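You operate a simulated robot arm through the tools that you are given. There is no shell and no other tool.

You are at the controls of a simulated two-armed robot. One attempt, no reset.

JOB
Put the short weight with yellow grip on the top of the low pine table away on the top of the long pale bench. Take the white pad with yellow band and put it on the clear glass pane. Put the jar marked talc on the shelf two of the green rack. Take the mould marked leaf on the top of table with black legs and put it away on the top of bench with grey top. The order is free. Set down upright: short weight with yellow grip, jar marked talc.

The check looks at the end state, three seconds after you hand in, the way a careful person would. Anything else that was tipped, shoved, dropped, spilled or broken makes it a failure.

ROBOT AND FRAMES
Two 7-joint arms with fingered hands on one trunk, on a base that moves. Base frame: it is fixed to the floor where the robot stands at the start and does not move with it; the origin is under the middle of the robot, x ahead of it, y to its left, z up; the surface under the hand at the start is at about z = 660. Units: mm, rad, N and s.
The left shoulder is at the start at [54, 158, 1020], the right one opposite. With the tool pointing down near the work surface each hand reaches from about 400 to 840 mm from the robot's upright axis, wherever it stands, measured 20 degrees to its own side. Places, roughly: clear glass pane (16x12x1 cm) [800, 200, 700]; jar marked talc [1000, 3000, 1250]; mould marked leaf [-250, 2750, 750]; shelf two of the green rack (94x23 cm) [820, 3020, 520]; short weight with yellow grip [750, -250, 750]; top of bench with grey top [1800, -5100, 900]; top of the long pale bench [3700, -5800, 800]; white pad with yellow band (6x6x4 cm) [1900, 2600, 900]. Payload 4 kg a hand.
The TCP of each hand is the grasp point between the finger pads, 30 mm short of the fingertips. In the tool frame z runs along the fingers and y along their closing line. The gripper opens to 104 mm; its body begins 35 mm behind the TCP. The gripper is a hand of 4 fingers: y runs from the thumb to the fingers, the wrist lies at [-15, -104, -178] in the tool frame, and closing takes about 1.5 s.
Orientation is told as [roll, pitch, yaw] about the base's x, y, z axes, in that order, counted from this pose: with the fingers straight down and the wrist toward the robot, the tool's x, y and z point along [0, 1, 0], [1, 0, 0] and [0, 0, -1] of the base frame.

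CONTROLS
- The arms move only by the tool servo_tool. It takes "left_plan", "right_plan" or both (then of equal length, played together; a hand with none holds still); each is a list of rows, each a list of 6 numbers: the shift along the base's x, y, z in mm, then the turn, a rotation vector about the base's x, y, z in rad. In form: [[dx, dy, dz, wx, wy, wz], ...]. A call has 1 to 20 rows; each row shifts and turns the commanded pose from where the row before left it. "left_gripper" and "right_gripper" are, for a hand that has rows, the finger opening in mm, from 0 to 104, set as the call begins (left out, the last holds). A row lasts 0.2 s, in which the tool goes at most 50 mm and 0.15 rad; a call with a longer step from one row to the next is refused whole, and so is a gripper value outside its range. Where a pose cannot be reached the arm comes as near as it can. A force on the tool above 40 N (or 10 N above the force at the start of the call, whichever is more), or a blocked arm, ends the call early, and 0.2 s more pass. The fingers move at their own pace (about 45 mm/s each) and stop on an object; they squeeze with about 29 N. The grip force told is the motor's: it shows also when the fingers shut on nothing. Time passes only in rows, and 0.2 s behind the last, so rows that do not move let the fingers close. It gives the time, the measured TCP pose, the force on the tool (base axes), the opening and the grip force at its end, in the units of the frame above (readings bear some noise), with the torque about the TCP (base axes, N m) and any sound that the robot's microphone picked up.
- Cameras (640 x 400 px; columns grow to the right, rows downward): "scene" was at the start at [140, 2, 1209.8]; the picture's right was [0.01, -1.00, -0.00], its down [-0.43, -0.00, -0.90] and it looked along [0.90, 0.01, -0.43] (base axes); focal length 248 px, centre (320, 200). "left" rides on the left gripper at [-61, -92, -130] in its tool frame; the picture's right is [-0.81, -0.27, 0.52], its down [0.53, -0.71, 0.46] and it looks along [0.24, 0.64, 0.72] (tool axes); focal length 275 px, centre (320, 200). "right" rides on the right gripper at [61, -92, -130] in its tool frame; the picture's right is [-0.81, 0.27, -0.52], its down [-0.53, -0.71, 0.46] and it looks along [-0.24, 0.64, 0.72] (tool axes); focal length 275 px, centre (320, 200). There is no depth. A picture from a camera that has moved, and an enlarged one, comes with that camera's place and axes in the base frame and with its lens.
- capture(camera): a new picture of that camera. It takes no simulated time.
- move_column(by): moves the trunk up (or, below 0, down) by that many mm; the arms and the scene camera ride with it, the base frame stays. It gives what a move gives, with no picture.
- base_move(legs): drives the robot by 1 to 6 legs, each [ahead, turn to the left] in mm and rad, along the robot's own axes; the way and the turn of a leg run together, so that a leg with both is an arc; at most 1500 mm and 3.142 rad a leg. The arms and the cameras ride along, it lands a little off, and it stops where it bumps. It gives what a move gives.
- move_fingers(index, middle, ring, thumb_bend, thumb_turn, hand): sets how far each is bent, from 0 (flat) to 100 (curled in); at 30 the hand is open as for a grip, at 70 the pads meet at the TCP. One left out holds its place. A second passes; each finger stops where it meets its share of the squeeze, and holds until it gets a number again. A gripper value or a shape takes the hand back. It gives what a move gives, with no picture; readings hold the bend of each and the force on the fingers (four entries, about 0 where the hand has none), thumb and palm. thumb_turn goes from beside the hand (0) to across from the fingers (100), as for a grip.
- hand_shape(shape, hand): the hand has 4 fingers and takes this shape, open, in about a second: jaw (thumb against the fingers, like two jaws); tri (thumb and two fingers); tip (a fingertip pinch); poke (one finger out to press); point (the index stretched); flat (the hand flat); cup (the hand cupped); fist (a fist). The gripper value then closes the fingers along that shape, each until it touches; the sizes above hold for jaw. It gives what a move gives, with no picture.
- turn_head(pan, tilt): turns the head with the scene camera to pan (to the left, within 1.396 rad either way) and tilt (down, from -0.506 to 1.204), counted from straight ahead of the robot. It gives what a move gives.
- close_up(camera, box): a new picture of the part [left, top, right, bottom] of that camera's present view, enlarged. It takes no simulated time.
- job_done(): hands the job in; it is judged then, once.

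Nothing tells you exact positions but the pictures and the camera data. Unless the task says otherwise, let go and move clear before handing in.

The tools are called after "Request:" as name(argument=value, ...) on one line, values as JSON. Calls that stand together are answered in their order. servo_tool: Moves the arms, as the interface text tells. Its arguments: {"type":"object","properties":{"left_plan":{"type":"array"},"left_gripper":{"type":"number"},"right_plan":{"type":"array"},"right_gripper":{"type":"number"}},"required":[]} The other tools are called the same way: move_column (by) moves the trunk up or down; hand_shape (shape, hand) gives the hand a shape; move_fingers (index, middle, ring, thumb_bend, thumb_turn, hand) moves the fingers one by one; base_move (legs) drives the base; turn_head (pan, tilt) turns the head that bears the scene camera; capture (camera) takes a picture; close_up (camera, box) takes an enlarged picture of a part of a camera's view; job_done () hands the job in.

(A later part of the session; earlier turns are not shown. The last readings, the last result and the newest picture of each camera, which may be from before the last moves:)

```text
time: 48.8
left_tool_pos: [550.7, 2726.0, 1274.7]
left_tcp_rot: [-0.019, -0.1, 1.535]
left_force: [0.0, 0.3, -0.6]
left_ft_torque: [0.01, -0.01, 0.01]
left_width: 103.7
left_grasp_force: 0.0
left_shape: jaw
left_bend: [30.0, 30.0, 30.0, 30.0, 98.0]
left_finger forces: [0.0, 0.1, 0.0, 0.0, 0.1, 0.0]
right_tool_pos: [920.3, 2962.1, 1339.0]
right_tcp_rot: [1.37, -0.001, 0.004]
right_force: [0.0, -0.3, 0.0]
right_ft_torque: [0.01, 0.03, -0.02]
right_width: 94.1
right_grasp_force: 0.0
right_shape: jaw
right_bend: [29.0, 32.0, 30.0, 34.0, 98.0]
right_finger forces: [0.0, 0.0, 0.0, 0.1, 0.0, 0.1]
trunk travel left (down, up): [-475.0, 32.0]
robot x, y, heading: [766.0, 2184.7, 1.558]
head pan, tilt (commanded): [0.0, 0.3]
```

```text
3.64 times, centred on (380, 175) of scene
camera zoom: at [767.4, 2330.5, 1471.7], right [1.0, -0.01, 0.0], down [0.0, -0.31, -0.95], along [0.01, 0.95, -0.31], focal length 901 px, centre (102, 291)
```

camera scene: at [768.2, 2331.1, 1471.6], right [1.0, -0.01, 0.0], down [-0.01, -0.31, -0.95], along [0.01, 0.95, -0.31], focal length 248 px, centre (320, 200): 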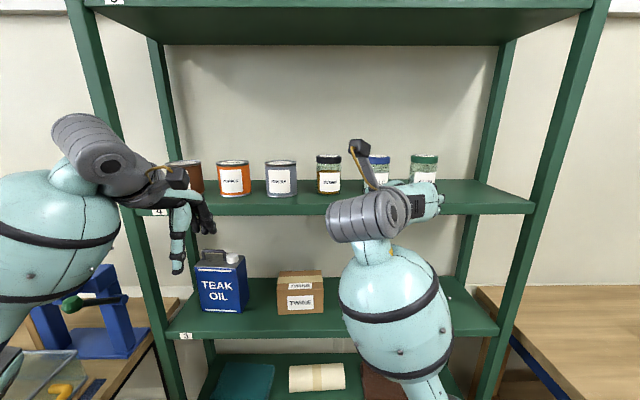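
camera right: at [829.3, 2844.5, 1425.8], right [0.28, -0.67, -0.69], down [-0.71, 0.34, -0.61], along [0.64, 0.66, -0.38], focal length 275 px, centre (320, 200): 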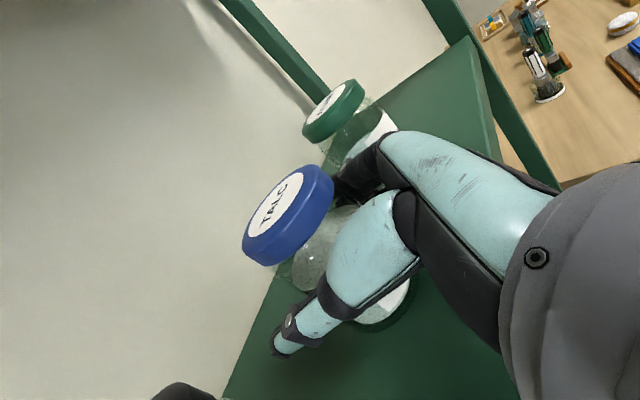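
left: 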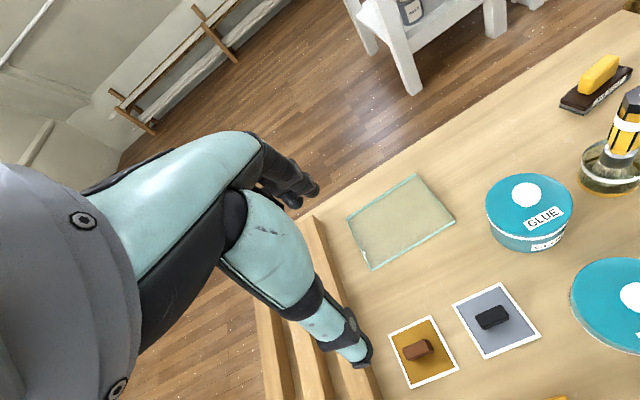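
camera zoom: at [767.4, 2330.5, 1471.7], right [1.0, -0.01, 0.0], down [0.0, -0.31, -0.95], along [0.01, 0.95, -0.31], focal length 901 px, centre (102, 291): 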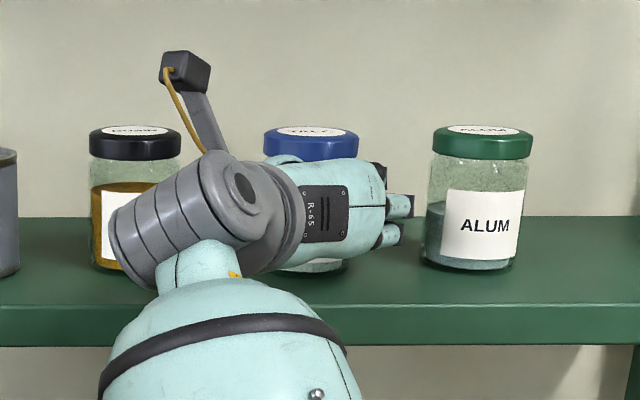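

The jar sits between thumb and fingers. I'll close the hand.

Request:
servo_tool(right_plan=[[0, 0, 0, 0, 0, 0], [0, 0, 0, 0, 0, 0], [0, 0, 0, 0, 0, 0], [0, 0, 0, 0, 0, 0], [0, 0, 0, 0, 0, 0], [0, 0, 0, 0, 0, 0], [0, 0, 0, 0, 0, 0], [0, 0, 0, 0, 0, 0]], right_gripper=45)

Request:
capture(camera="right")

Request:
close_up(camera="scene", box=[300, 120, 460, 230])

```text
time: 50.6
left_tool_pos: [550.0, 2725.8, 1273.8]
left_tcp_rot: [-0.019, -0.101, 1.536]
left_force: [0.3, 0.5, 0.4]
left_ft_torque: [0.02, 0.0, -0.03]
left_width: 104.0
left_grasp_force: 0.1
left_shape: jaw
left_bend: [30.0, 30.0, 30.0, 30.0, 98.0]
left_finger forces: [0.1, 0.0, 0.0, 0.0, 0.0, 0.1]
right_tool_pos: [921.0, 2960.5, 1338.4]
right_tcp_rot: [1.372, -0.003, 0.003]
right_force: [0.8, 0.1, 0.1]
right_ft_torque: [0.0, -0.11, 0.06]
right_width: 56.2
right_grasp_force: 28.7
right_shape: jaw
right_bend: [74.0, 43.0, 38.0, 67.0, 100.0]
right_finger forces: [14.6, 8.3, 3.6, 0.0, 26.5, 0.1]
trunk travel left (down, up): [-475.0, 32.0]
robot x, y, heading: [763.5, 2187.3, 1.556]
head pan, tilt (commanded): [0.0, 0.3]
```

```text
taken
camera right: at [829.3, 2845.3, 1425.3], right [0.28, -0.67, -0.69], down [-0.71, 0.34, -0.61], along [0.64, 0.66, -0.38], focal length 275 px, centre (320, 200)
```

right: 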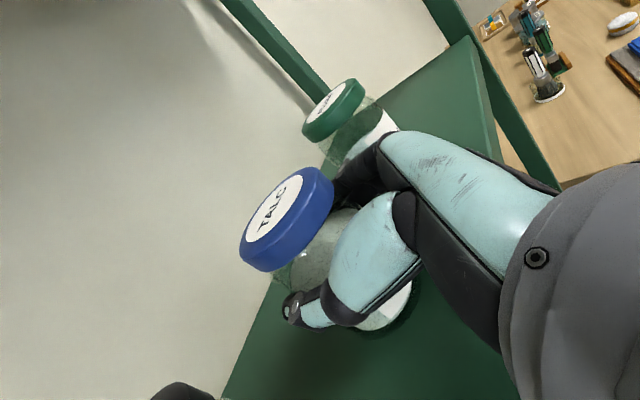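

```text
3.64 times, centred on (380, 175) of scene
camera zoom: at [767.6, 2331.4, 1471.6], right [1.0, -0.01, 0.0], down [0.0, -0.31, -0.95], along [0.01, 0.95, -0.31], focal length 901 px, centre (102, 291)
```

zoom: 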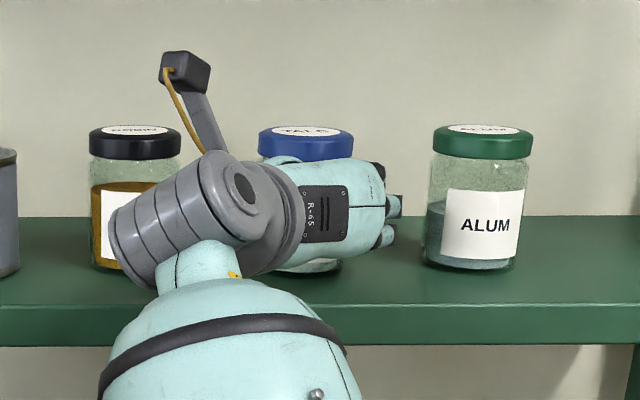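

All fingers and the thumb press on the jar. I'll lift it 25 mm and check it stays level.

Request:
servo_tool(right_plan=[[0, 0, 8, 0, 0, 0], [0, 0, 8, 0, 0, 0], [0, 0, 9, 0, 0, 0], [0, 0, 0, 0, 0, 0]])

Request:
capture(camera="right")

Request:
close_up(camera="scene", box=[300, 120, 460, 230])

```text
time: 51.6
left_tool_pos: [550.2, 2725.2, 1273.0]
left_tcp_rot: [-0.018, -0.099, 1.534]
left_force: [1.0, -0.7, -0.2]
left_ft_torque: [-0.02, -0.04, 0.03]
left_width: 104.2
left_grasp_force: 0.1
left_shape: jaw
left_bend: [30.0, 30.0, 30.0, 30.0, 98.0]
left_finger forces: [0.0, 0.1, 0.0, 0.0, 0.0, 0.0]
right_tool_pos: [920.9, 2962.3, 1364.8]
right_tcp_rot: [1.37, 0.0, 0.004]
right_force: [-0.4, 0.0, -4.1]
right_ft_torque: [-0.05, -0.01, 0.02]
right_width: 56.1
right_grasp_force: 29.2
right_shape: jaw
right_bend: [74.0, 43.0, 39.0, 67.0, 100.0]
right_finger forces: [13.7, 8.2, 3.8, 0.1, 27.4, 0.1]
trunk travel left (down, up): [-475.0, 32.0]
robot x, y, heading: [766.5, 2186.0, 1.559]
head pan, tilt (commanded): [0.0, 0.3]
```

```text
taken
camera right: at [829.5, 2846.3, 1450.5], right [0.28, -0.67, -0.69], down [-0.71, 0.34, -0.61], along [0.64, 0.66, -0.38], focal length 275 px, centre (320, 200)
```

right: 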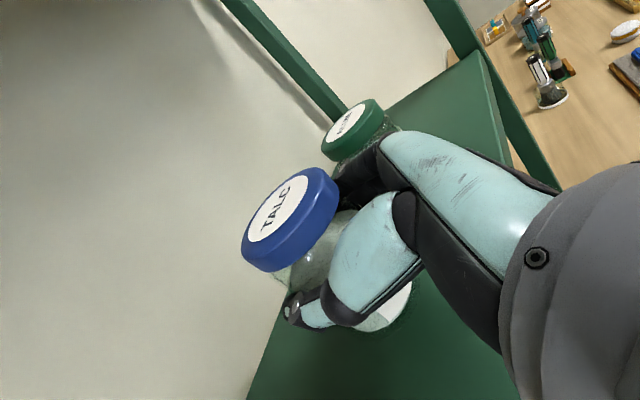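

```text
3.64 times, centred on (380, 175) of scene
camera zoom: at [767.6, 2331.9, 1471.5], right [1.0, -0.01, 0.0], down [0.0, -0.31, -0.95], along [0.01, 0.95, -0.31], focal length 901 px, centre (102, 291)
```

zoom: 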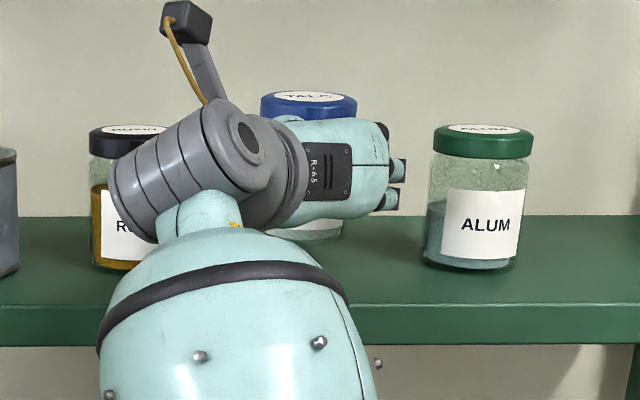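

The jar is up and level. I'll draw it straight out past the shelf edge with the arm, then back the base off.

Request:
servo_tool(right_plan=[[0, -20, 1, 0, 0, 0], [0, -25, 1, 0, 0, 0], [0, -25, 0, 0, 0, 0], [0, -25, 0, 0, 0, 0], [0, -25, 0, 0, 0, 0], [0, -25, 0, 0, 0, 0], [0, -20, 0, 0, 0, 0], [0, 0, 0, 0, 0, 0]])

Request:
base_move(legs=[[-420, 0]])

Request:
capture(camera="scene")

Request:
capture(camera="right")

```text
time: 53.4
left_tool_pos: [550.2, 2724.6, 1273.0]
left_tcp_rot: [-0.018, -0.1, 1.534]
left_force: [0.0, -0.3, 0.1]
left_ft_torque: [0.0, 0.0, -0.03]
left_width: 104.2
left_grasp_force: 0.0
left_shape: jaw
left_bend: [30.0, 30.0, 30.0, 30.0, 98.0]
left_finger forces: [0.0, 0.0, 0.1, 0.0, 0.0, 0.0]
right_tool_pos: [922.0, 2796.7, 1365.8]
right_tcp_rot: [1.37, -0.001, 0.006]
right_force: [0.7, 0.2, -3.8]
right_ft_torque: [-0.03, 0.0, -0.02]
right_width: 55.9
right_grasp_force: 29.3
right_shape: jaw
right_bend: [74.0, 43.0, 39.0, 67.0, 100.0]
right_finger forces: [12.8, 8.2, 3.8, 0.0, 27.0, 0.0]
trunk travel left (down, up): [-475.0, 32.0]
robot x, y, heading: [760.5, 2184.5, 1.555]
head pan, tilt (commanded): [0.0, 0.3]
```

```text
time: 56.1
left_tool_pos: [544.1, 2302.9, 1273.5]
left_tcp_rot: [-0.019, -0.098, 1.541]
left_force: [0.3, 0.6, 0.0]
left_ft_torque: [-0.02, -0.02, 0.0]
left_width: 104.1
left_grasp_force: 0.0
left_shape: jaw
left_bend: [30.0, 30.0, 30.0, 30.0, 98.0]
left_finger forces: [0.0, 0.0, 0.1, 0.0, 0.0, 0.0]
right_tool_pos: [913.4, 2375.7, 1365.0]
right_tcp_rot: [1.369, -0.002, 0.007]
right_force: [-0.2, -0.3, -4.0]
right_ft_torque: [0.0, -0.01, 0.0]
right_width: 56.0
right_grasp_force: 29.3
right_shape: jaw
right_bend: [74.0, 43.0, 39.0, 67.0, 100.0]
right_finger forces: [12.6, 8.1, 3.8, 0.1, 27.0, 0.1]
trunk travel left (down, up): [-475.0, 32.0]
robot x, y, heading: [756.4, 1762.9, 1.56]
head pan, tilt (commanded): [0.0, 0.3]
```

```text
taken
camera scene: at [761.4, 1909.5, 1471.4], right [1.0, -0.01, 0.0], down [0.0, -0.31, -0.95], along [0.01, 0.95, -0.31], focal length 248 px, centre (320, 200)
```

scene: 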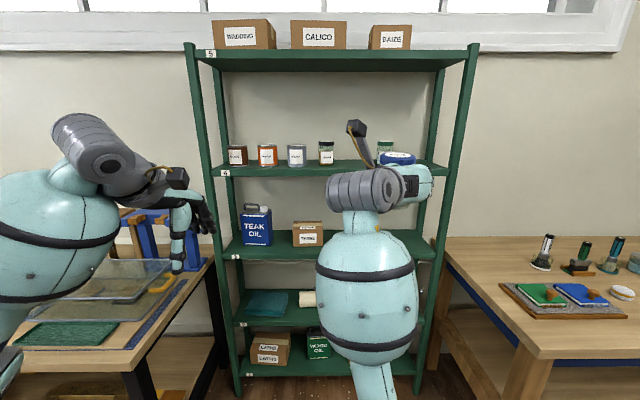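

```text
taken
camera right: at [822.8, 2258.0, 1451.7], right [0.28, -0.67, -0.69], down [-0.71, 0.33, -0.61], along [0.64, 0.67, -0.38], focal length 275 px, centre (320, 200)
```

right: 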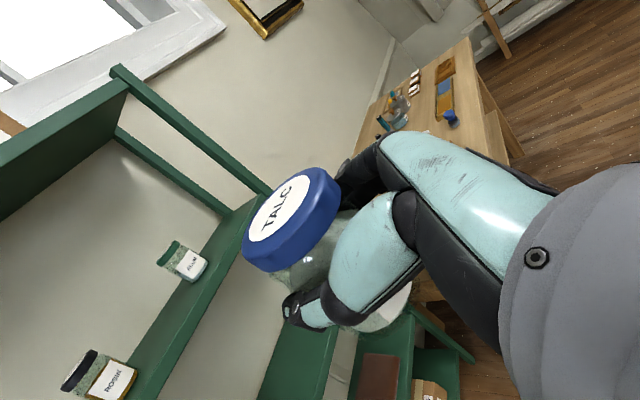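

The jar is clear of the rack. I'll sidestep to about x=1040 so the free end of shelf 2 (x≈1200) lies ahead of the right shoulder, then lower the trunk.

Request:
base_move(legs=[[0, -1.56], [284, 0], [0, 1.565]])

Request:
move_column(by=-470)

Request:
turn_head(pan=0.0, tilt=0.35)

Request:
capture(camera="scene")

```text
time: 61.5
left_tool_pos: [1277.4, 1982.1, 1295.6]
left_tcp_rot: [-0.026, -0.152, -0.026]
left_force: [0.0, -0.1, -0.6]
left_ft_torque: [0.03, -0.05, 0.02]
left_width: 103.7
left_grasp_force: 0.1
left_shape: jaw
left_bend: [30.0, 30.0, 30.0, 30.0, 98.0]
left_finger forces: [0.0, 0.0, 0.0, 0.0, 0.0, 0.0]
right_tool_pos: [1348.9, 1615.6, 1388.8]
right_tcp_rot: [1.411, 0.002, -1.545]
right_force: [-1.2, 0.7, -3.6]
right_ft_torque: [-0.04, 0.03, 0.0]
right_width: 54.9
right_grasp_force: 28.6
right_shape: jaw
right_bend: [74.0, 43.0, 39.0, 67.0, 100.0]
right_finger forces: [13.0, 8.7, 3.9, 0.0, 27.7, 0.0]
trunk travel left (down, up): [-475.0, 32.0]
robot x, y, heading: [787.8, 1779.8, -0.039]
head pan, tilt (commanded): [0.0, 0.3]
stopped in leg 2: the robot was blocked; the commanded pose is now the measured one
```

```text
refused: -470 is not a number from -400 to 400
```

```text
time: 62.1
left_tool_pos: [1279.9, 1984.4, 1294.2]
left_tcp_rot: [-0.029, -0.153, -0.025]
left_force: [0.2, 0.7, -0.2]
left_ft_torque: [0.02, -0.02, -0.01]
left_width: 103.9
left_grasp_force: 0.1
left_shape: jaw
left_bend: [30.0, 30.0, 30.0, 30.0, 98.0]
left_finger forces: [0.0, 0.0, 0.0, 0.0, 0.0, 0.1]
right_tool_pos: [1351.9, 1618.0, 1387.6]
right_tcp_rot: [1.408, 0.0, -1.545]
right_force: [-0.9, -0.8, -3.8]
right_ft_torque: [-0.04, 0.03, -0.01]
right_width: 55.3
right_grasp_force: 29.2
right_shape: jaw
right_bend: [74.0, 43.0, 39.0, 67.0, 100.0]
right_finger forces: [13.0, 8.6, 3.9, 0.0, 27.7, 0.0]
trunk travel left (down, up): [-475.0, 32.0]
robot x, y, heading: [786.5, 1778.5, -0.032]
head pan, tilt (commanded): [0.0, 0.351]
```

```text
taken
camera scene: at [933.9, 1773.0, 1467.1], right [-0.04, -1.0, 0.0], down [-0.35, 0.01, -0.93], along [0.93, -0.03, -0.36], focal length 248 px, centre (320, 200)
```

scene: 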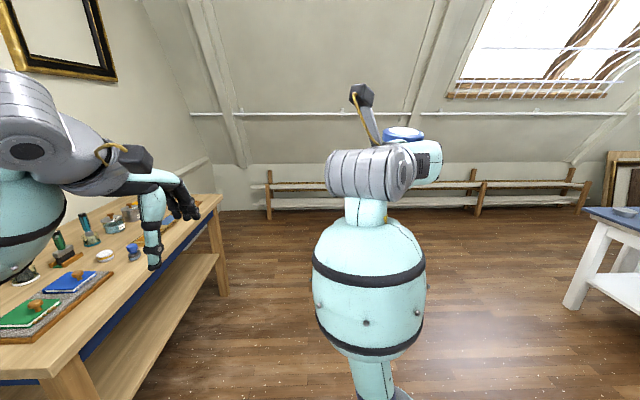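

Something blocked the base after a few centimetres. I'll look down around the robot to see what it touched.

Request:
turn_head(pan=0.0, tilt=1.2)

Request:
capture(camera="scene")

Request:
turn_head(pan=0.9, tilt=0.9)

Request:
capture(camera="scene")

Request:
turn_head(pan=-0.9, tilt=0.9)

Request:
capture(camera="scene")

```text
time: 63.3
left_tool_pos: [1280.2, 1983.1, 1295.1]
left_tcp_rot: [-0.028, -0.151, -0.027]
left_force: [-0.2, -1.3, -0.9]
left_ft_torque: [0.01, -0.02, -0.02]
left_width: 103.7
left_grasp_force: 0.1
left_shape: jaw
left_bend: [30.0, 30.0, 30.0, 30.0, 98.0]
left_finger forces: [0.0, 0.1, 0.1, 0.0, 0.0, 0.0]
right_tool_pos: [1351.3, 1617.3, 1386.6]
right_tcp_rot: [1.408, 0.001, -1.546]
right_force: [0.4, 0.2, -3.4]
right_ft_torque: [0.0, 0.03, -0.01]
right_width: 55.2
right_grasp_force: 29.2
right_shape: jaw
right_bend: [74.0, 43.0, 39.0, 67.0, 100.0]
right_finger forces: [13.0, 8.7, 3.9, 0.0, 27.7, 0.0]
trunk travel left (down, up): [-475.0, 32.0]
robot x, y, heading: [792.3, 1770.2, -0.042]
head pan, tilt (commanded): [0.0, 1.201]
```

```text
taken
camera scene: at [896.6, 1774.4, 1400.1], right [-0.04, -1.0, 0.0], down [-0.94, 0.04, -0.35], along [0.35, -0.01, -0.94], focal length 248 px, centre (320, 200)
```

scene: 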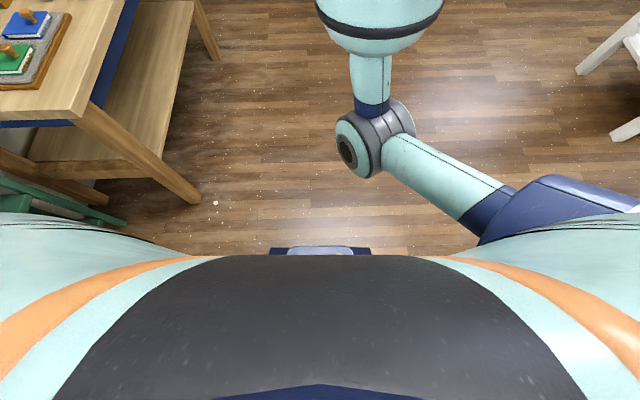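

```text
time: 64.5
left_tool_pos: [1282.7, 1982.4, 1292.9]
left_tcp_rot: [-0.028, -0.15, -0.023]
left_force: [0.2, -0.3, 0.4]
left_ft_torque: [-0.01, -0.02, 0.0]
left_width: 103.8
left_grasp_force: 0.1
left_shape: jaw
left_bend: [30.0, 30.0, 30.0, 30.0, 98.0]
left_finger forces: [0.1, 0.1, 0.1, 0.0, 0.0, 0.0]
right_tool_pos: [1353.6, 1616.9, 1388.1]
right_tcp_rot: [1.409, 0.002, -1.548]
right_force: [0.5, 0.9, -3.5]
right_ft_torque: [0.03, 0.05, 0.0]
right_width: 55.3
right_grasp_force: 28.7
right_shape: jaw
right_bend: [74.0, 43.0, 39.0, 67.0, 100.0]
right_finger forces: [13.0, 8.7, 3.9, 0.2, 27.8, 0.1]
trunk travel left (down, up): [-475.0, 32.0]
robot x, y, heading: [788.0, 1777.9, -0.038]
head pan, tilt (commanded): [0.901, 0.901]
```

```text
taken
camera scene: at [890.7, 1833.8, 1420.0], right [0.76, -0.65, -0.01], down [-0.52, -0.59, -0.61], along [0.39, 0.47, -0.79], focal length 248 px, centre (320, 200)
```

scene: 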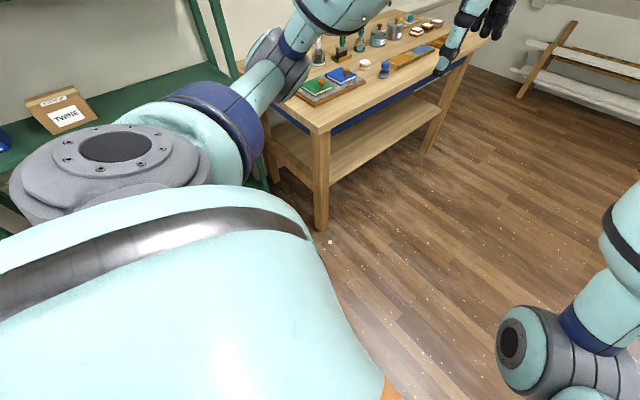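

```text
time: 66.3
left_tool_pos: [1282.0, 1983.1, 1293.2]
left_tcp_rot: [-0.029, -0.151, -0.023]
left_force: [-0.4, 0.2, -0.3]
left_ft_torque: [-0.01, 0.01, -0.02]
left_width: 103.9
left_grasp_force: 0.2
left_shape: jaw
left_bend: [30.0, 30.0, 30.0, 30.0, 98.0]
left_finger forces: [0.1, 0.0, 0.0, 0.0, 0.1, 0.0]
right_tool_pos: [1353.6, 1619.1, 1386.8]
right_tcp_rot: [1.406, 0.001, -1.547]
right_force: [-0.7, 0.4, -3.4]
right_ft_torque: [0.0, 0.01, -0.01]
right_width: 55.4
right_grasp_force: 27.9
right_shape: jaw
right_bend: [74.0, 43.0, 39.0, 67.0, 100.0]
right_finger forces: [13.0, 8.7, 3.9, 0.0, 27.8, 0.1]
trunk travel left (down, up): [-475.0, 32.0]
robot x, y, heading: [790.7, 1779.5, -0.04]
head pan, tilt (commanded): [-0.901, 0.901]
```

```text
taken
camera scene: at [886.4, 1715.6, 1420.0], right [-0.81, -0.59, 0.01], down [-0.47, 0.63, -0.61], along [0.36, -0.5, -0.79], focal length 248 px, centre (320, 200)
```

scene: 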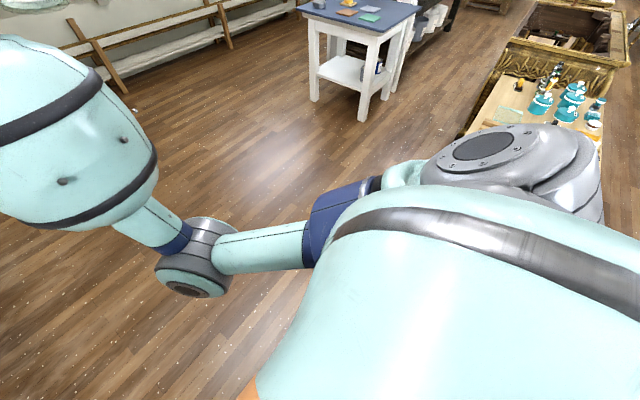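

Nothing stands in front of the base in these views, so the block may have been a jolt while starting. I'll try a short move forward.

Request:
base_move(legs=[[80, 0]])

```text
time: 67.3
left_tool_pos: [1350.7, 1981.2, 1297.2]
left_tcp_rot: [-0.022, -0.154, -0.021]
left_force: [0.0, 0.6, -0.5]
left_ft_torque: [-0.01, 0.03, 0.01]
left_width: 103.7
left_grasp_force: 0.1
left_shape: jaw
left_bend: [30.0, 30.0, 30.0, 30.0, 98.0]
left_finger forces: [0.0, 0.0, 0.0, 0.0, 0.1, 0.0]
right_tool_pos: [1421.5, 1614.3, 1392.1]
right_tcp_rot: [1.418, 0.001, -1.547]
right_force: [-0.1, -0.6, -3.7]
right_ft_torque: [0.01, 0.0, 0.01]
right_width: 55.4
right_grasp_force: 29.2
right_shape: jaw
right_bend: [74.0, 43.0, 39.0, 67.0, 100.0]
right_finger forces: [12.9, 8.8, 3.9, 0.0, 27.5, 0.0]
trunk travel left (down, up): [-475.0, 32.0]
robot x, y, heading: [870.3, 1776.4, -0.039]
head pan, tilt (commanded): [-0.901, 0.901]
```

It moves freely now. I'll continue to x≈1040, turn back to face the rack, and lower the trunk in two steps.

Request:
base_move(legs=[[172, 0], [0, 1.61]])

Request:
turn_head(pan=0.0, tilt=0.35)

Request:
capture(camera="scene")

```text
time: 73.5
left_tool_pos: [811.5, 2237.8, 1296.7]
left_tcp_rot: [-0.02, -0.155, 1.599]
left_force: [0.1, 0.6, -0.3]
left_ft_torque: [0.0, -0.03, 0.03]
left_width: 103.9
left_grasp_force: 0.0
left_shape: jaw
left_bend: [30.0, 30.0, 30.0, 30.0, 98.0]
left_finger forces: [0.1, 0.1, 0.1, 0.0, 0.1, 0.0]
right_tool_pos: [1177.2, 2326.1, 1391.7]
right_tcp_rot: [1.417, 0.004, 0.073]
right_force: [0.1, 0.3, -4.3]
right_ft_torque: [-0.02, 0.02, -0.02]
right_width: 54.9
right_grasp_force: 29.2
right_shape: jaw
right_bend: [74.0, 43.0, 39.0, 67.0, 100.0]
right_finger forces: [11.8, 8.5, 3.8, 0.0, 26.1, 0.0]
trunk travel left (down, up): [-475.0, 32.0]
robot x, y, heading: [1058.0, 1765.7, 1.583]
head pan, tilt (commanded): [-0.901, 0.901]
```

```text
time: 74.7
left_tool_pos: [814.1, 2224.3, 1302.8]
left_tcp_rot: [-0.027, -0.173, 1.591]
left_force: [-0.7, -0.9, -1.2]
left_ft_torque: [-0.01, 0.01, 0.02]
left_width: 103.9
left_grasp_force: 0.0
left_shape: jaw
left_bend: [30.0, 30.0, 30.0, 30.0, 98.0]
left_finger forces: [0.0, 0.0, 0.1, 0.1, 0.0, 0.1]
right_tool_pos: [1176.5, 2309.6, 1397.7]
right_tcp_rot: [1.427, 0.005, 0.075]
right_force: [-0.9, 0.3, -3.1]
right_ft_torque: [-0.05, -0.03, 0.04]
right_width: 54.7
right_grasp_force: 29.0
right_shape: jaw
right_bend: [74.0, 43.0, 39.0, 68.0, 100.0]
right_finger forces: [13.0, 8.5, 4.2, 0.0, 27.4, 0.0]
trunk travel left (down, up): [-475.0, 32.0]
robot x, y, heading: [1056.5, 1770.6, 1.581]
head pan, tilt (commanded): [0.0, 0.351]
```

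```text
taken
camera scene: at [1058.3, 1913.4, 1466.7], right [1.0, 0.01, 0.0], down [0.0, -0.36, -0.93], along [-0.01, 0.93, -0.36], focal length 248 px, centre (320, 200)
```

scene: 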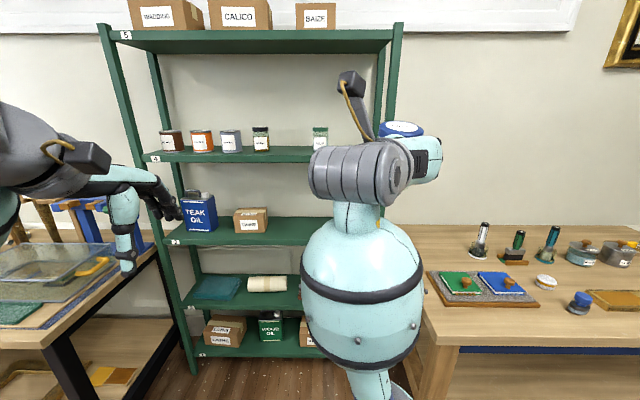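

The way down is clear on both sides (bench corner near x=1407, y=2407). I'll lower the trunk.

Request:
move_column(by=-400)

Request:
move_column(by=-60)

Request:
turn_head(pan=0.0, tilt=0.3)

Request:
capture(camera="scene")

Request:
capture(camera="right")

```text
time: 78.5
left_tool_pos: [812.9, 2221.1, 901.1]
left_tcp_rot: [-0.023, -0.171, 1.595]
left_force: [0.0, -0.2, 0.2]
left_ft_torque: [0.03, 0.01, 0.0]
left_width: 103.8
left_grasp_force: 0.2
left_shape: jaw
left_bend: [30.0, 30.0, 30.0, 30.0, 98.0]
left_finger forces: [0.0, 0.0, 0.0, 0.0, 0.0, 0.0]
right_tool_pos: [1175.4, 2308.0, 996.0]
right_tcp_rot: [1.429, 0.001, 0.071]
right_force: [-0.1, 0.0, -4.1]
right_ft_torque: [-0.04, -0.03, 0.0]
right_width: 54.7
right_grasp_force: 29.1
right_shape: jaw
right_bend: [74.0, 43.0, 39.0, 68.0, 100.0]
right_finger forces: [12.9, 8.5, 4.2, 0.0, 27.3, 0.0]
trunk travel left (down, up): [-75.0, 432.0]
robot x, y, heading: [1056.9, 1765.4, 1.581]
head pan, tilt (commanded): [0.0, 0.351]
```

```text
time: 79.5
left_tool_pos: [812.8, 2219.9, 842.3]
left_tcp_rot: [-0.023, -0.17, 1.595]
left_force: [-0.9, 0.6, 0.0]
left_ft_torque: [-0.03, -0.01, 0.01]
left_width: 104.0
left_grasp_force: 0.0
left_shape: jaw
left_bend: [30.0, 30.0, 30.0, 30.0, 98.0]
left_finger forces: [0.0, 0.1, 0.0, 0.0, 0.1, 0.0]
right_tool_pos: [1176.1, 2307.5, 936.9]
right_tcp_rot: [1.43, 0.001, 0.073]
right_force: [-0.2, 0.6, -3.1]
right_ft_torque: [-0.04, 0.02, 0.01]
right_width: 54.7
right_grasp_force: 29.4
right_shape: jaw
right_bend: [74.0, 43.0, 39.0, 68.0, 100.0]
right_finger forces: [13.0, 8.4, 4.3, 0.0, 27.3, 0.1]
trunk travel left (down, up): [-15.0, 492.0]
robot x, y, heading: [1061.0, 1765.3, 1.581]
head pan, tilt (commanded): [0.0, 0.351]
```

```text
time: 80.2
left_tool_pos: [812.3, 2221.4, 842.7]
left_tcp_rot: [-0.022, -0.169, 1.597]
left_force: [0.6, -0.4, -0.3]
left_ft_torque: [-0.01, 0.0, 0.01]
left_width: 103.8
left_grasp_force: 0.0
left_shape: jaw
left_bend: [30.0, 30.0, 30.0, 30.0, 98.0]
left_finger forces: [0.0, 0.0, 0.0, 0.1, 0.1, 0.1]
right_tool_pos: [1175.8, 2307.7, 937.1]
right_tcp_rot: [1.43, 0.003, 0.073]
right_force: [0.2, -0.1, -4.4]
right_ft_torque: [-0.05, 0.02, -0.02]
right_width: 54.6
right_grasp_force: 29.2
right_shape: jaw
right_bend: [74.0, 43.0, 39.0, 68.0, 100.0]
right_finger forces: [13.1, 8.5, 4.3, 0.1, 27.4, 0.0]
trunk travel left (down, up): [-15.0, 492.0]
robot x, y, heading: [1056.7, 1766.8, 1.574]
head pan, tilt (commanded): [0.0, 0.3]
```

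```text
taken
camera scene: at [1058.0, 1906.2, 1011.2], right [1.0, 0.01, 0.0], down [0.0, -0.31, -0.95], along [-0.01, 0.95, -0.31], focal length 248 px, centre (320, 200)
```

scene: 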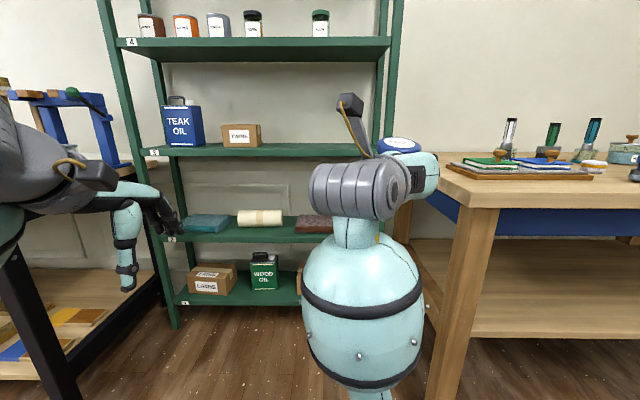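

```text
taken
camera right: at [1093.9, 2181.1, 1017.2], right [0.32, -0.61, -0.73], down [-0.74, 0.32, -0.59], along [0.59, 0.73, -0.35], focal length 275 px, centre (320, 200)
```

right: 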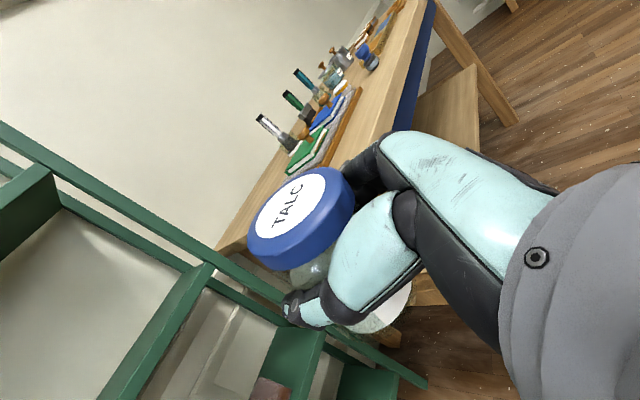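

The hand now is at shelf-3 height. I'll check the jar's seat in the hand before reaching in.

Request:
close_up(camera="right", box=[220, 140, 460, 360])

Request:
close_up(camera="scene", box=[300, 80, 460, 250])

Request:
capture(camera="left")

```text
1.82 times, centred on (340, 250) of right
camera zoom: at [1093.9, 2181.1, 1017.2], right [0.32, -0.61, -0.73], down [-0.74, 0.32, -0.59], along [0.59, 0.73, -0.35], focal length 500 px, centre (284, 109)
```

zoom: 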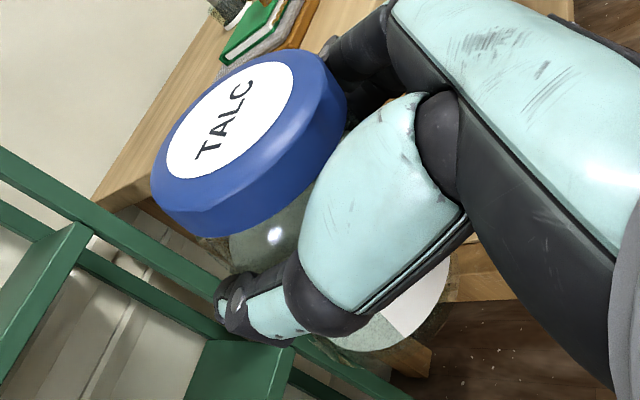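

```text
2.35 times, centred on (380, 165) of scene
camera zoom: at [1058.0, 1906.2, 1011.2], right [1.0, 0.01, 0.0], down [0.0, -0.31, -0.95], along [-0.01, 0.95, -0.31], focal length 583 px, centre (179, 282)
```

zoom: 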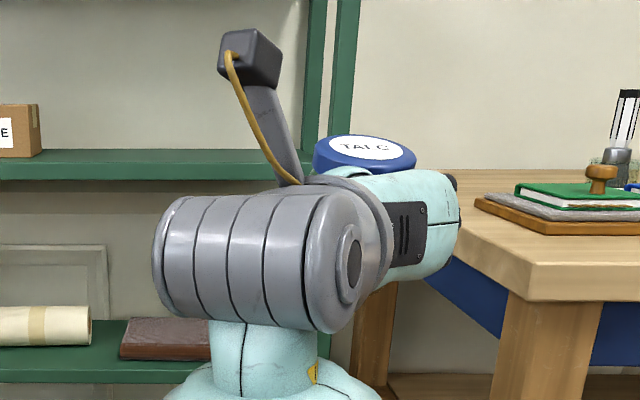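

```text
taken
camera left: at [872.8, 2110.1, 956.7], right [0.83, -0.17, -0.54], down [-0.51, -0.64, -0.58], along [-0.24, 0.75, -0.61], focal length 275 px, centre (320, 200)
```

left: 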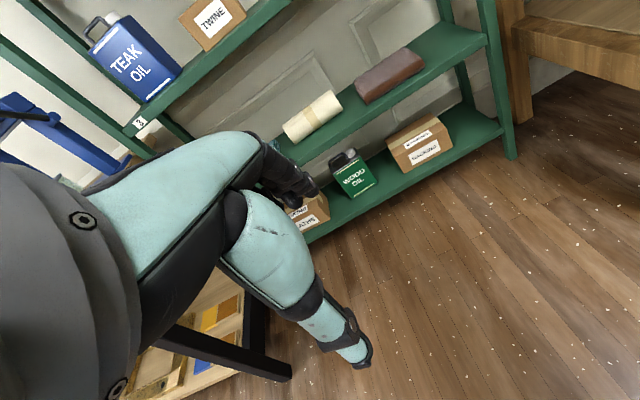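

The jar leans about 0.2 rad toward me in the grip, so I'll tip the hand forward by that much while lowering to just above shelf-2 height.

Request:
servo_tool(right_plan=[[2, 11, -28, -0.02, 0, -0.007], [2, 11, -28, -0.02, 0, -0.007], [2, 11, -28, -0.02, 0, -0.007], [2, 11, -28, -0.02, 0, -0.007], [2, 11, -28, -0.02, 0, -0.007], [2, 11, -28, -0.02, 0, -0.007], [2, 11, -28, -0.02, 0, -0.007], [2, 11, -28, -0.02, 0, -0.007], [2, 11, -28, -0.02, 0, -0.007], [2, 11, -28, -0.02, 0, -0.007], [2, 11, -20, 0, 0, 0], [0, 0, 0, 0, 0, 0]])

Request:
capture(camera="scene")

Request:
capture(camera="right")

```text
time: 81.6
left_tool_pos: [814.0, 2211.1, 849.5]
left_tcp_rot: [-0.033, -0.197, 1.584]
left_force: [0.2, -0.1, 0.1]
left_ft_torque: [0.01, -0.02, -0.01]
left_width: 104.0
left_grasp_force: 0.0
left_shape: jaw
left_bend: [30.0, 30.0, 30.0, 30.0, 98.0]
left_finger forces: [0.0, 0.0, 0.0, 0.0, 0.0, 0.1]
right_tool_pos: [1188.9, 2357.2, 877.2]
right_tcp_rot: [1.499, 0.004, 0.031]
right_force: [-0.1, -0.3, -4.2]
right_ft_torque: [-0.06, -0.02, 0.01]
right_width: 54.7
right_grasp_force: 29.4
right_shape: jaw
right_bend: [74.0, 43.0, 39.0, 68.0, 100.0]
right_finger forces: [12.8, 9.0, 3.9, 0.0, 27.0, 0.1]
trunk travel left (down, up): [-15.0, 492.0]
robot x, y, heading: [1058.0, 1766.6, 1.579]
head pan, tilt (commanded): [0.0, 0.3]
stopped in row 7 (right hand): the arm was blocked; the commanded pose is now the measured one
```

```text
taken
camera scene: at [1058.1, 1904.7, 1010.8], right [1.0, 0.01, 0.0], down [0.0, -0.31, -0.95], along [-0.01, 0.95, -0.31], focal length 248 px, centre (320, 200)
```

scene: 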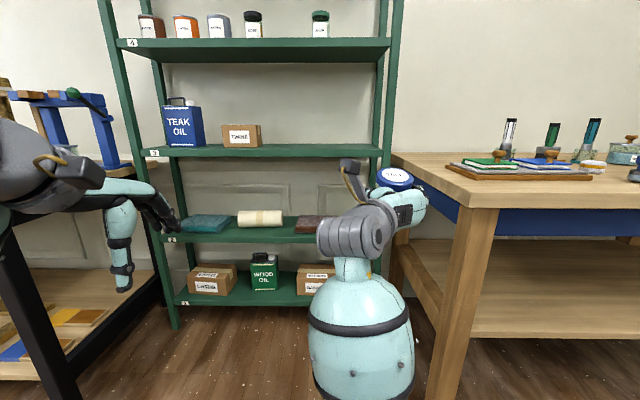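

```text
taken
camera right: at [1101.7, 2227.6, 948.5], right [0.29, -0.56, -0.77], down [-0.73, 0.39, -0.56], along [0.62, 0.73, -0.3], focal length 275 px, centre (320, 200)
```

right: 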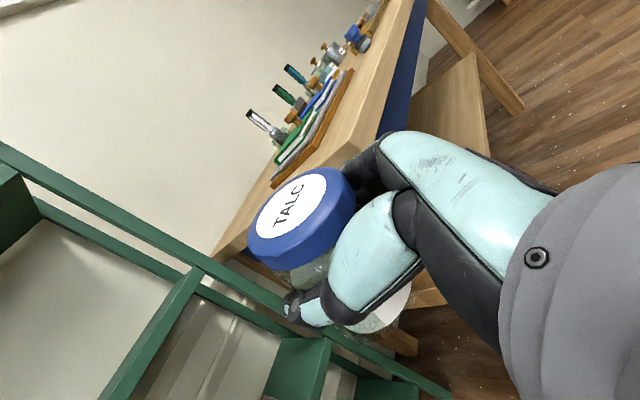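

The arm bound up because the wrist was too near the body. I'll extend forward at this height first, tipping the hand, and lower afterward.

Request:
servo_tool(right_plan=[[1, 25, 0, -0.02, 0, -0.004], [1, 25, 0, -0.04, 0, -0.004], [1, 25, 0, -0.05, 0, -0.004], [1, 25, 0, -0.05, 0, -0.004], [1, 25, 0, -0.05, 0, -0.004], [1, 25, 0, -0.05, 0, -0.004], [0, 0, 0, 0, 0, 0]])

Request:
capture(camera="scene")

```text
time: 83.2
left_tool_pos: [816.5, 2211.9, 849.2]
left_tcp_rot: [-0.033, -0.192, 1.587]
left_force: [-0.1, 0.3, -0.5]
left_ft_torque: [0.05, 0.02, 0.0]
left_width: 104.0
left_grasp_force: 0.1
left_shape: jaw
left_bend: [30.0, 30.0, 30.0, 30.0, 98.0]
left_finger forces: [0.0, 0.1, 0.0, 0.1, 0.0, 0.0]
right_tool_pos: [1192.2, 2510.4, 872.6]
right_tcp_rot: [1.232, 0.01, 0.007]
right_force: [0.1, 0.5, -4.0]
right_ft_torque: [-0.04, 0.0, 0.0]
right_width: 54.5
right_grasp_force: 28.8
right_shape: jaw
right_bend: [74.0, 43.0, 39.0, 68.0, 100.0]
right_finger forces: [12.6, 9.0, 4.1, 0.1, 27.1, 0.0]
trunk travel left (down, up): [-15.0, 492.0]
robot x, y, heading: [1060.5, 1766.5, 1.579]
head pan, tilt (commanded): [0.0, 0.3]
```

```text
taken
camera scene: at [1058.1, 1906.3, 1011.1], right [1.0, 0.01, 0.0], down [0.0, -0.31, -0.95], along [-0.01, 0.95, -0.31], focal length 248 px, centre (320, 200)
```

scene: 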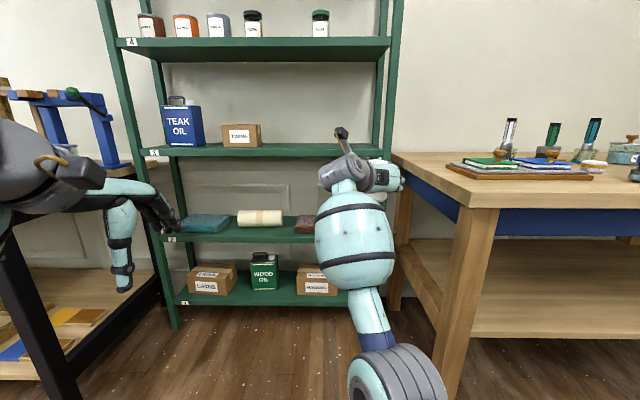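

Orientation is right now. I'll lower to shelf-2 height.

Request:
servo_tool(right_plan=[[0, 5, -28, 0, 0, 0], [0, 5, -28, 0, 0, 0], [0, 5, -28, 0, 0, 0], [0, 5, -28, 0, 0, 0], [0, 5, -28, 0, 0, 0], [0, 0, -28, 0, 0, 0], [0, 0, -28, 0, 0, 0], [0, 0, -28, 0, 0, 0], [0, 0, -28, 0, 0, 0], [0, 0, 0, 0, 0, 0]])

Request:
capture(camera="scene")

Request:
capture(camera="right")

```text
time: 85.4
left_tool_pos: [815.1, 2212.6, 848.4]
left_tcp_rot: [-0.032, -0.195, 1.587]
left_force: [-0.5, -1.0, -0.7]
left_ft_torque: [-0.03, -0.02, -0.01]
left_width: 104.3
left_grasp_force: 0.0
left_shape: jaw
left_bend: [30.0, 30.0, 30.0, 30.0, 98.0]
left_finger forces: [0.1, 0.0, 0.0, 0.0, 0.0, 0.0]
right_tool_pos: [1194.2, 2533.9, 622.1]
right_tcp_rot: [1.232, 0.009, 0.006]
right_force: [0.0, -0.9, -3.4]
right_ft_torque: [-0.03, 0.0, 0.0]
right_width: 54.7
right_grasp_force: 28.8
right_shape: jaw
right_bend: [74.0, 43.0, 39.0, 68.0, 100.0]
right_finger forces: [12.5, 8.9, 4.0, 0.0, 26.9, 0.0]
trunk travel left (down, up): [-15.0, 492.0]
robot x, y, heading: [1059.7, 1768.0, 1.58]
head pan, tilt (commanded): [0.0, 0.3]
```

```text
taken
camera scene: at [1058.1, 1906.3, 1011.2], right [1.0, 0.01, 0.0], down [0.0, -0.31, -0.95], along [-0.01, 0.95, -0.31], focal length 248 px, centre (320, 200)
```

scene: 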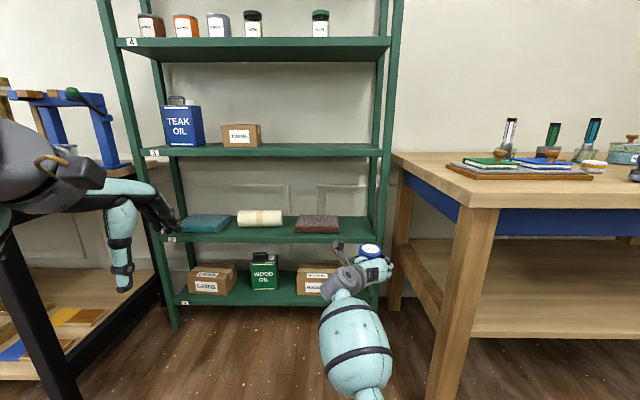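

```text
taken
camera right: at [1104.1, 2430.4, 724.1], right [0.27, -0.75, -0.6], down [-0.72, 0.25, -0.65], along [0.64, 0.61, -0.48], focal length 275 px, centre (320, 200)
```

right: 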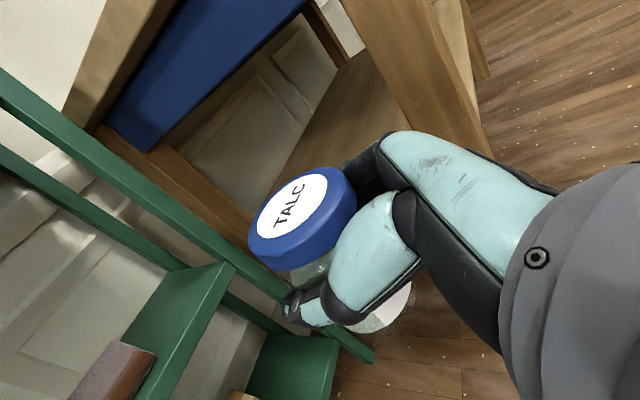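

Request:
close_up(camera="scene", box=[230, 190, 430, 310])

Request:
close_up(camera="scene", box=[320, 225, 410, 295])

```text
3.20 times, centred on (330, 250) of scene
camera zoom: at [1058.1, 1906.3, 1011.2], right [1.0, 0.01, 0.0], down [0.0, -0.31, -0.95], along [-0.01, 0.95, -0.31], focal length 793 px, centre (288, 40)
```

zoom: 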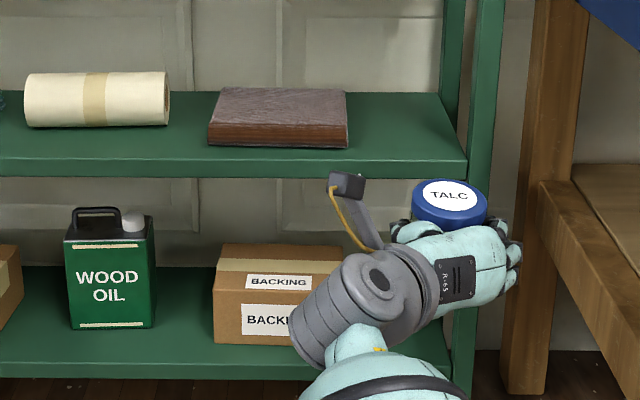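

```text
5.71 times, centred on (365, 260) of scene
camera zoom: at [1058.1, 1906.3, 1011.2], right [1.0, 0.01, 0.0], down [0.0, -0.31, -0.95], along [-0.01, 0.95, -0.31], focal length 1416 px, centre (63, -143)
```

zoom: 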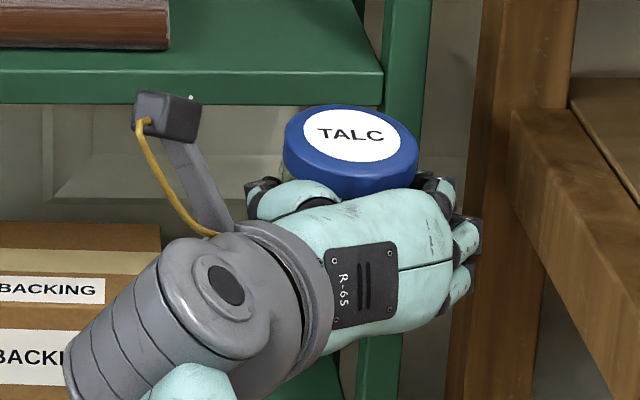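

Shelf 2's free area runs from about x 1132 to 1290 at z≈532, so I aim the jar at x≈1200. I'll pull the hand in a little, then drive closer with the fingertips still short of the shelf.

Request:
servo_tool(right_plan=[[1, -20, 0, -0.015, 0, 0], [1, -20, 0, -0.015, 0, 0], [1, -20, 0, -0.015, 0, 0], [1, -20, 0, -0.015, 0, 0], [0, -20, 0, -0.015, 0, 0], [0, 0, 0, 0, 0, 0]])

Request:
base_move(legs=[[360, 0]])

Request:
capture(camera="scene")

Request:
capture(camera="right")

```text
time: 86.4
left_tool_pos: [817.5, 2202.3, 856.2]
left_tcp_rot: [-0.043, -0.22, 1.577]
left_force: [-0.5, -0.2, -0.4]
left_ft_torque: [0.03, 0.0, 0.0]
left_width: 103.8
left_grasp_force: 0.1
left_shape: jaw
left_bend: [30.0, 30.0, 30.0, 30.0, 98.0]
left_finger forces: [0.1, 0.0, 0.0, 0.0, 0.1, 0.0]
right_tool_pos: [1198.1, 2474.8, 758.3]
right_tcp_rot: [1.384, 0.003, 0.006]
right_force: [0.6, 0.1, -3.5]
right_ft_torque: [-0.03, 0.0, 0.0]
right_width: 54.5
right_grasp_force: 28.9
right_shape: jaw
right_bend: [74.0, 43.0, 39.0, 68.0, 100.0]
right_finger forces: [12.7, 8.7, 4.1, 0.1, 26.8, 0.0]
trunk travel left (down, up): [-15.0, 492.0]
robot x, y, heading: [1056.6, 1766.1, 1.574]
head pan, tilt (commanded): [0.0, 0.3]
stopped in row 4 (right hand): the arm was blocked; the commanded pose is now the measured one
```

```text
time: 88.8
left_tool_pos: [812.8, 2560.5, 855.8]
left_tcp_rot: [-0.045, -0.214, 1.579]
left_force: [0.4, 0.1, 0.0]
left_ft_torque: [0.01, -0.02, 0.0]
left_width: 103.7
left_grasp_force: 0.2
left_shape: jaw
left_bend: [30.0, 30.0, 30.0, 30.0, 98.0]
left_finger forces: [0.1, 0.1, 0.1, 0.0, 0.0, 0.1]
right_tool_pos: [1192.7, 2832.1, 756.3]
right_tcp_rot: [1.381, 0.003, 0.007]
right_force: [0.6, -0.3, -4.1]
right_ft_torque: [0.0, 0.01, 0.03]
right_width: 54.7
right_grasp_force: 28.8
right_shape: jaw
right_bend: [74.0, 43.0, 39.0, 68.0, 100.0]
right_finger forces: [12.7, 8.7, 4.2, 0.0, 26.8, 0.0]
trunk travel left (down, up): [-15.0, 492.0]
robot x, y, heading: [1054.3, 2125.6, 1.584]
head pan, tilt (commanded): [0.0, 0.3]
```

```text
taken
camera scene: at [1054.2, 2263.6, 1011.0], right [1.0, 0.01, 0.0], down [0.0, -0.31, -0.95], along [-0.01, 0.95, -0.31], focal length 248 px, centre (320, 200)
```

scene: 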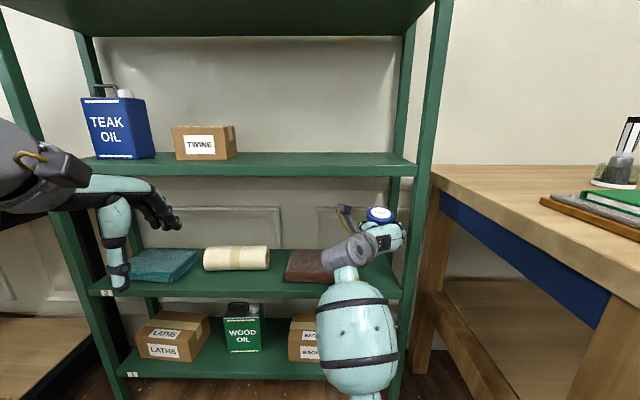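

```text
taken
camera right: at [1103.1, 2715.3, 841.5], right [0.28, -0.66, -0.7], down [-0.72, 0.34, -0.61], along [0.64, 0.67, -0.38], focal length 275 px, centre (320, 200)
```

right: 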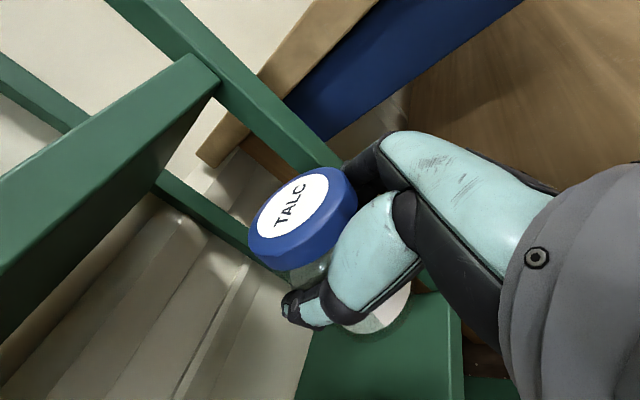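

The arm was blocked while pulling in and rode up to z≈756, but it is in free space in the bay between shelves 2 and 3. I'll go forward into the bay at this height first, then lower.

Request:
servo_tool(right_plan=[[2, 20, 0, -0.03, 0, 0], [2, 20, 0, -0.04, 0, 0], [2, 20, 0, -0.04, 0, 0], [1, 10, 0, -0.04, 0, 0], [0, 0, 0, 0, 0, 0]])

Request:
close_up(camera="scene", box=[280, 180, 460, 310])

Request:
capture(camera="right")

```text
time: 90.0
left_tool_pos: [817.5, 2551.7, 864.3]
left_tcp_rot: [-0.055, -0.239, 1.57]
left_force: [-0.4, 0.9, -0.1]
left_ft_torque: [-0.01, -0.01, 0.02]
left_width: 104.0
left_grasp_force: 0.0
left_shape: jaw
left_bend: [30.0, 30.0, 30.0, 30.0, 98.0]
left_finger forces: [0.0, 0.0, 0.0, 0.0, 0.1, 0.0]
right_tool_pos: [1200.0, 2893.8, 764.3]
right_tcp_rot: [1.242, 0.008, 0.009]
right_force: [0.1, 0.3, -3.9]
right_ft_torque: [-0.04, 0.01, 0.02]
right_width: 54.6
right_grasp_force: 28.7
right_shape: jaw
right_bend: [74.0, 43.0, 39.0, 68.0, 100.0]
right_finger forces: [12.8, 8.8, 4.4, 0.0, 27.2, 0.1]
trunk travel left (down, up): [-15.0, 492.0]
robot x, y, heading: [1054.3, 2124.6, 1.583]
head pan, tilt (commanded): [0.0, 0.3]
```

```text
3.08 times, centred on (370, 245) of scene
camera zoom: at [1054.3, 2263.1, 1011.1], right [1.0, 0.01, 0.0], down [0.0, -0.31, -0.95], along [-0.01, 0.95, -0.31], focal length 763 px, centre (166, 62)
```

zoom: 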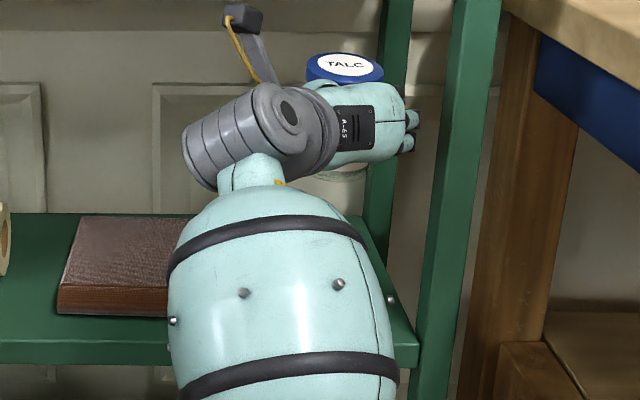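

```text
taken
camera right: at [1110.5, 2789.0, 865.6], right [0.28, -0.75, -0.6], down [-0.72, 0.25, -0.65], along [0.64, 0.61, -0.47], focal length 275 px, centre (320, 200)
```

right: 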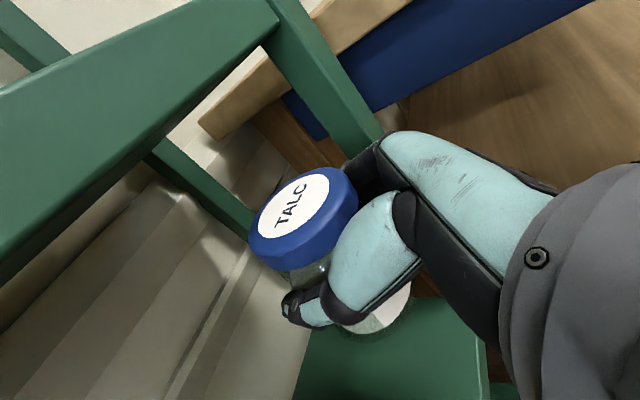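

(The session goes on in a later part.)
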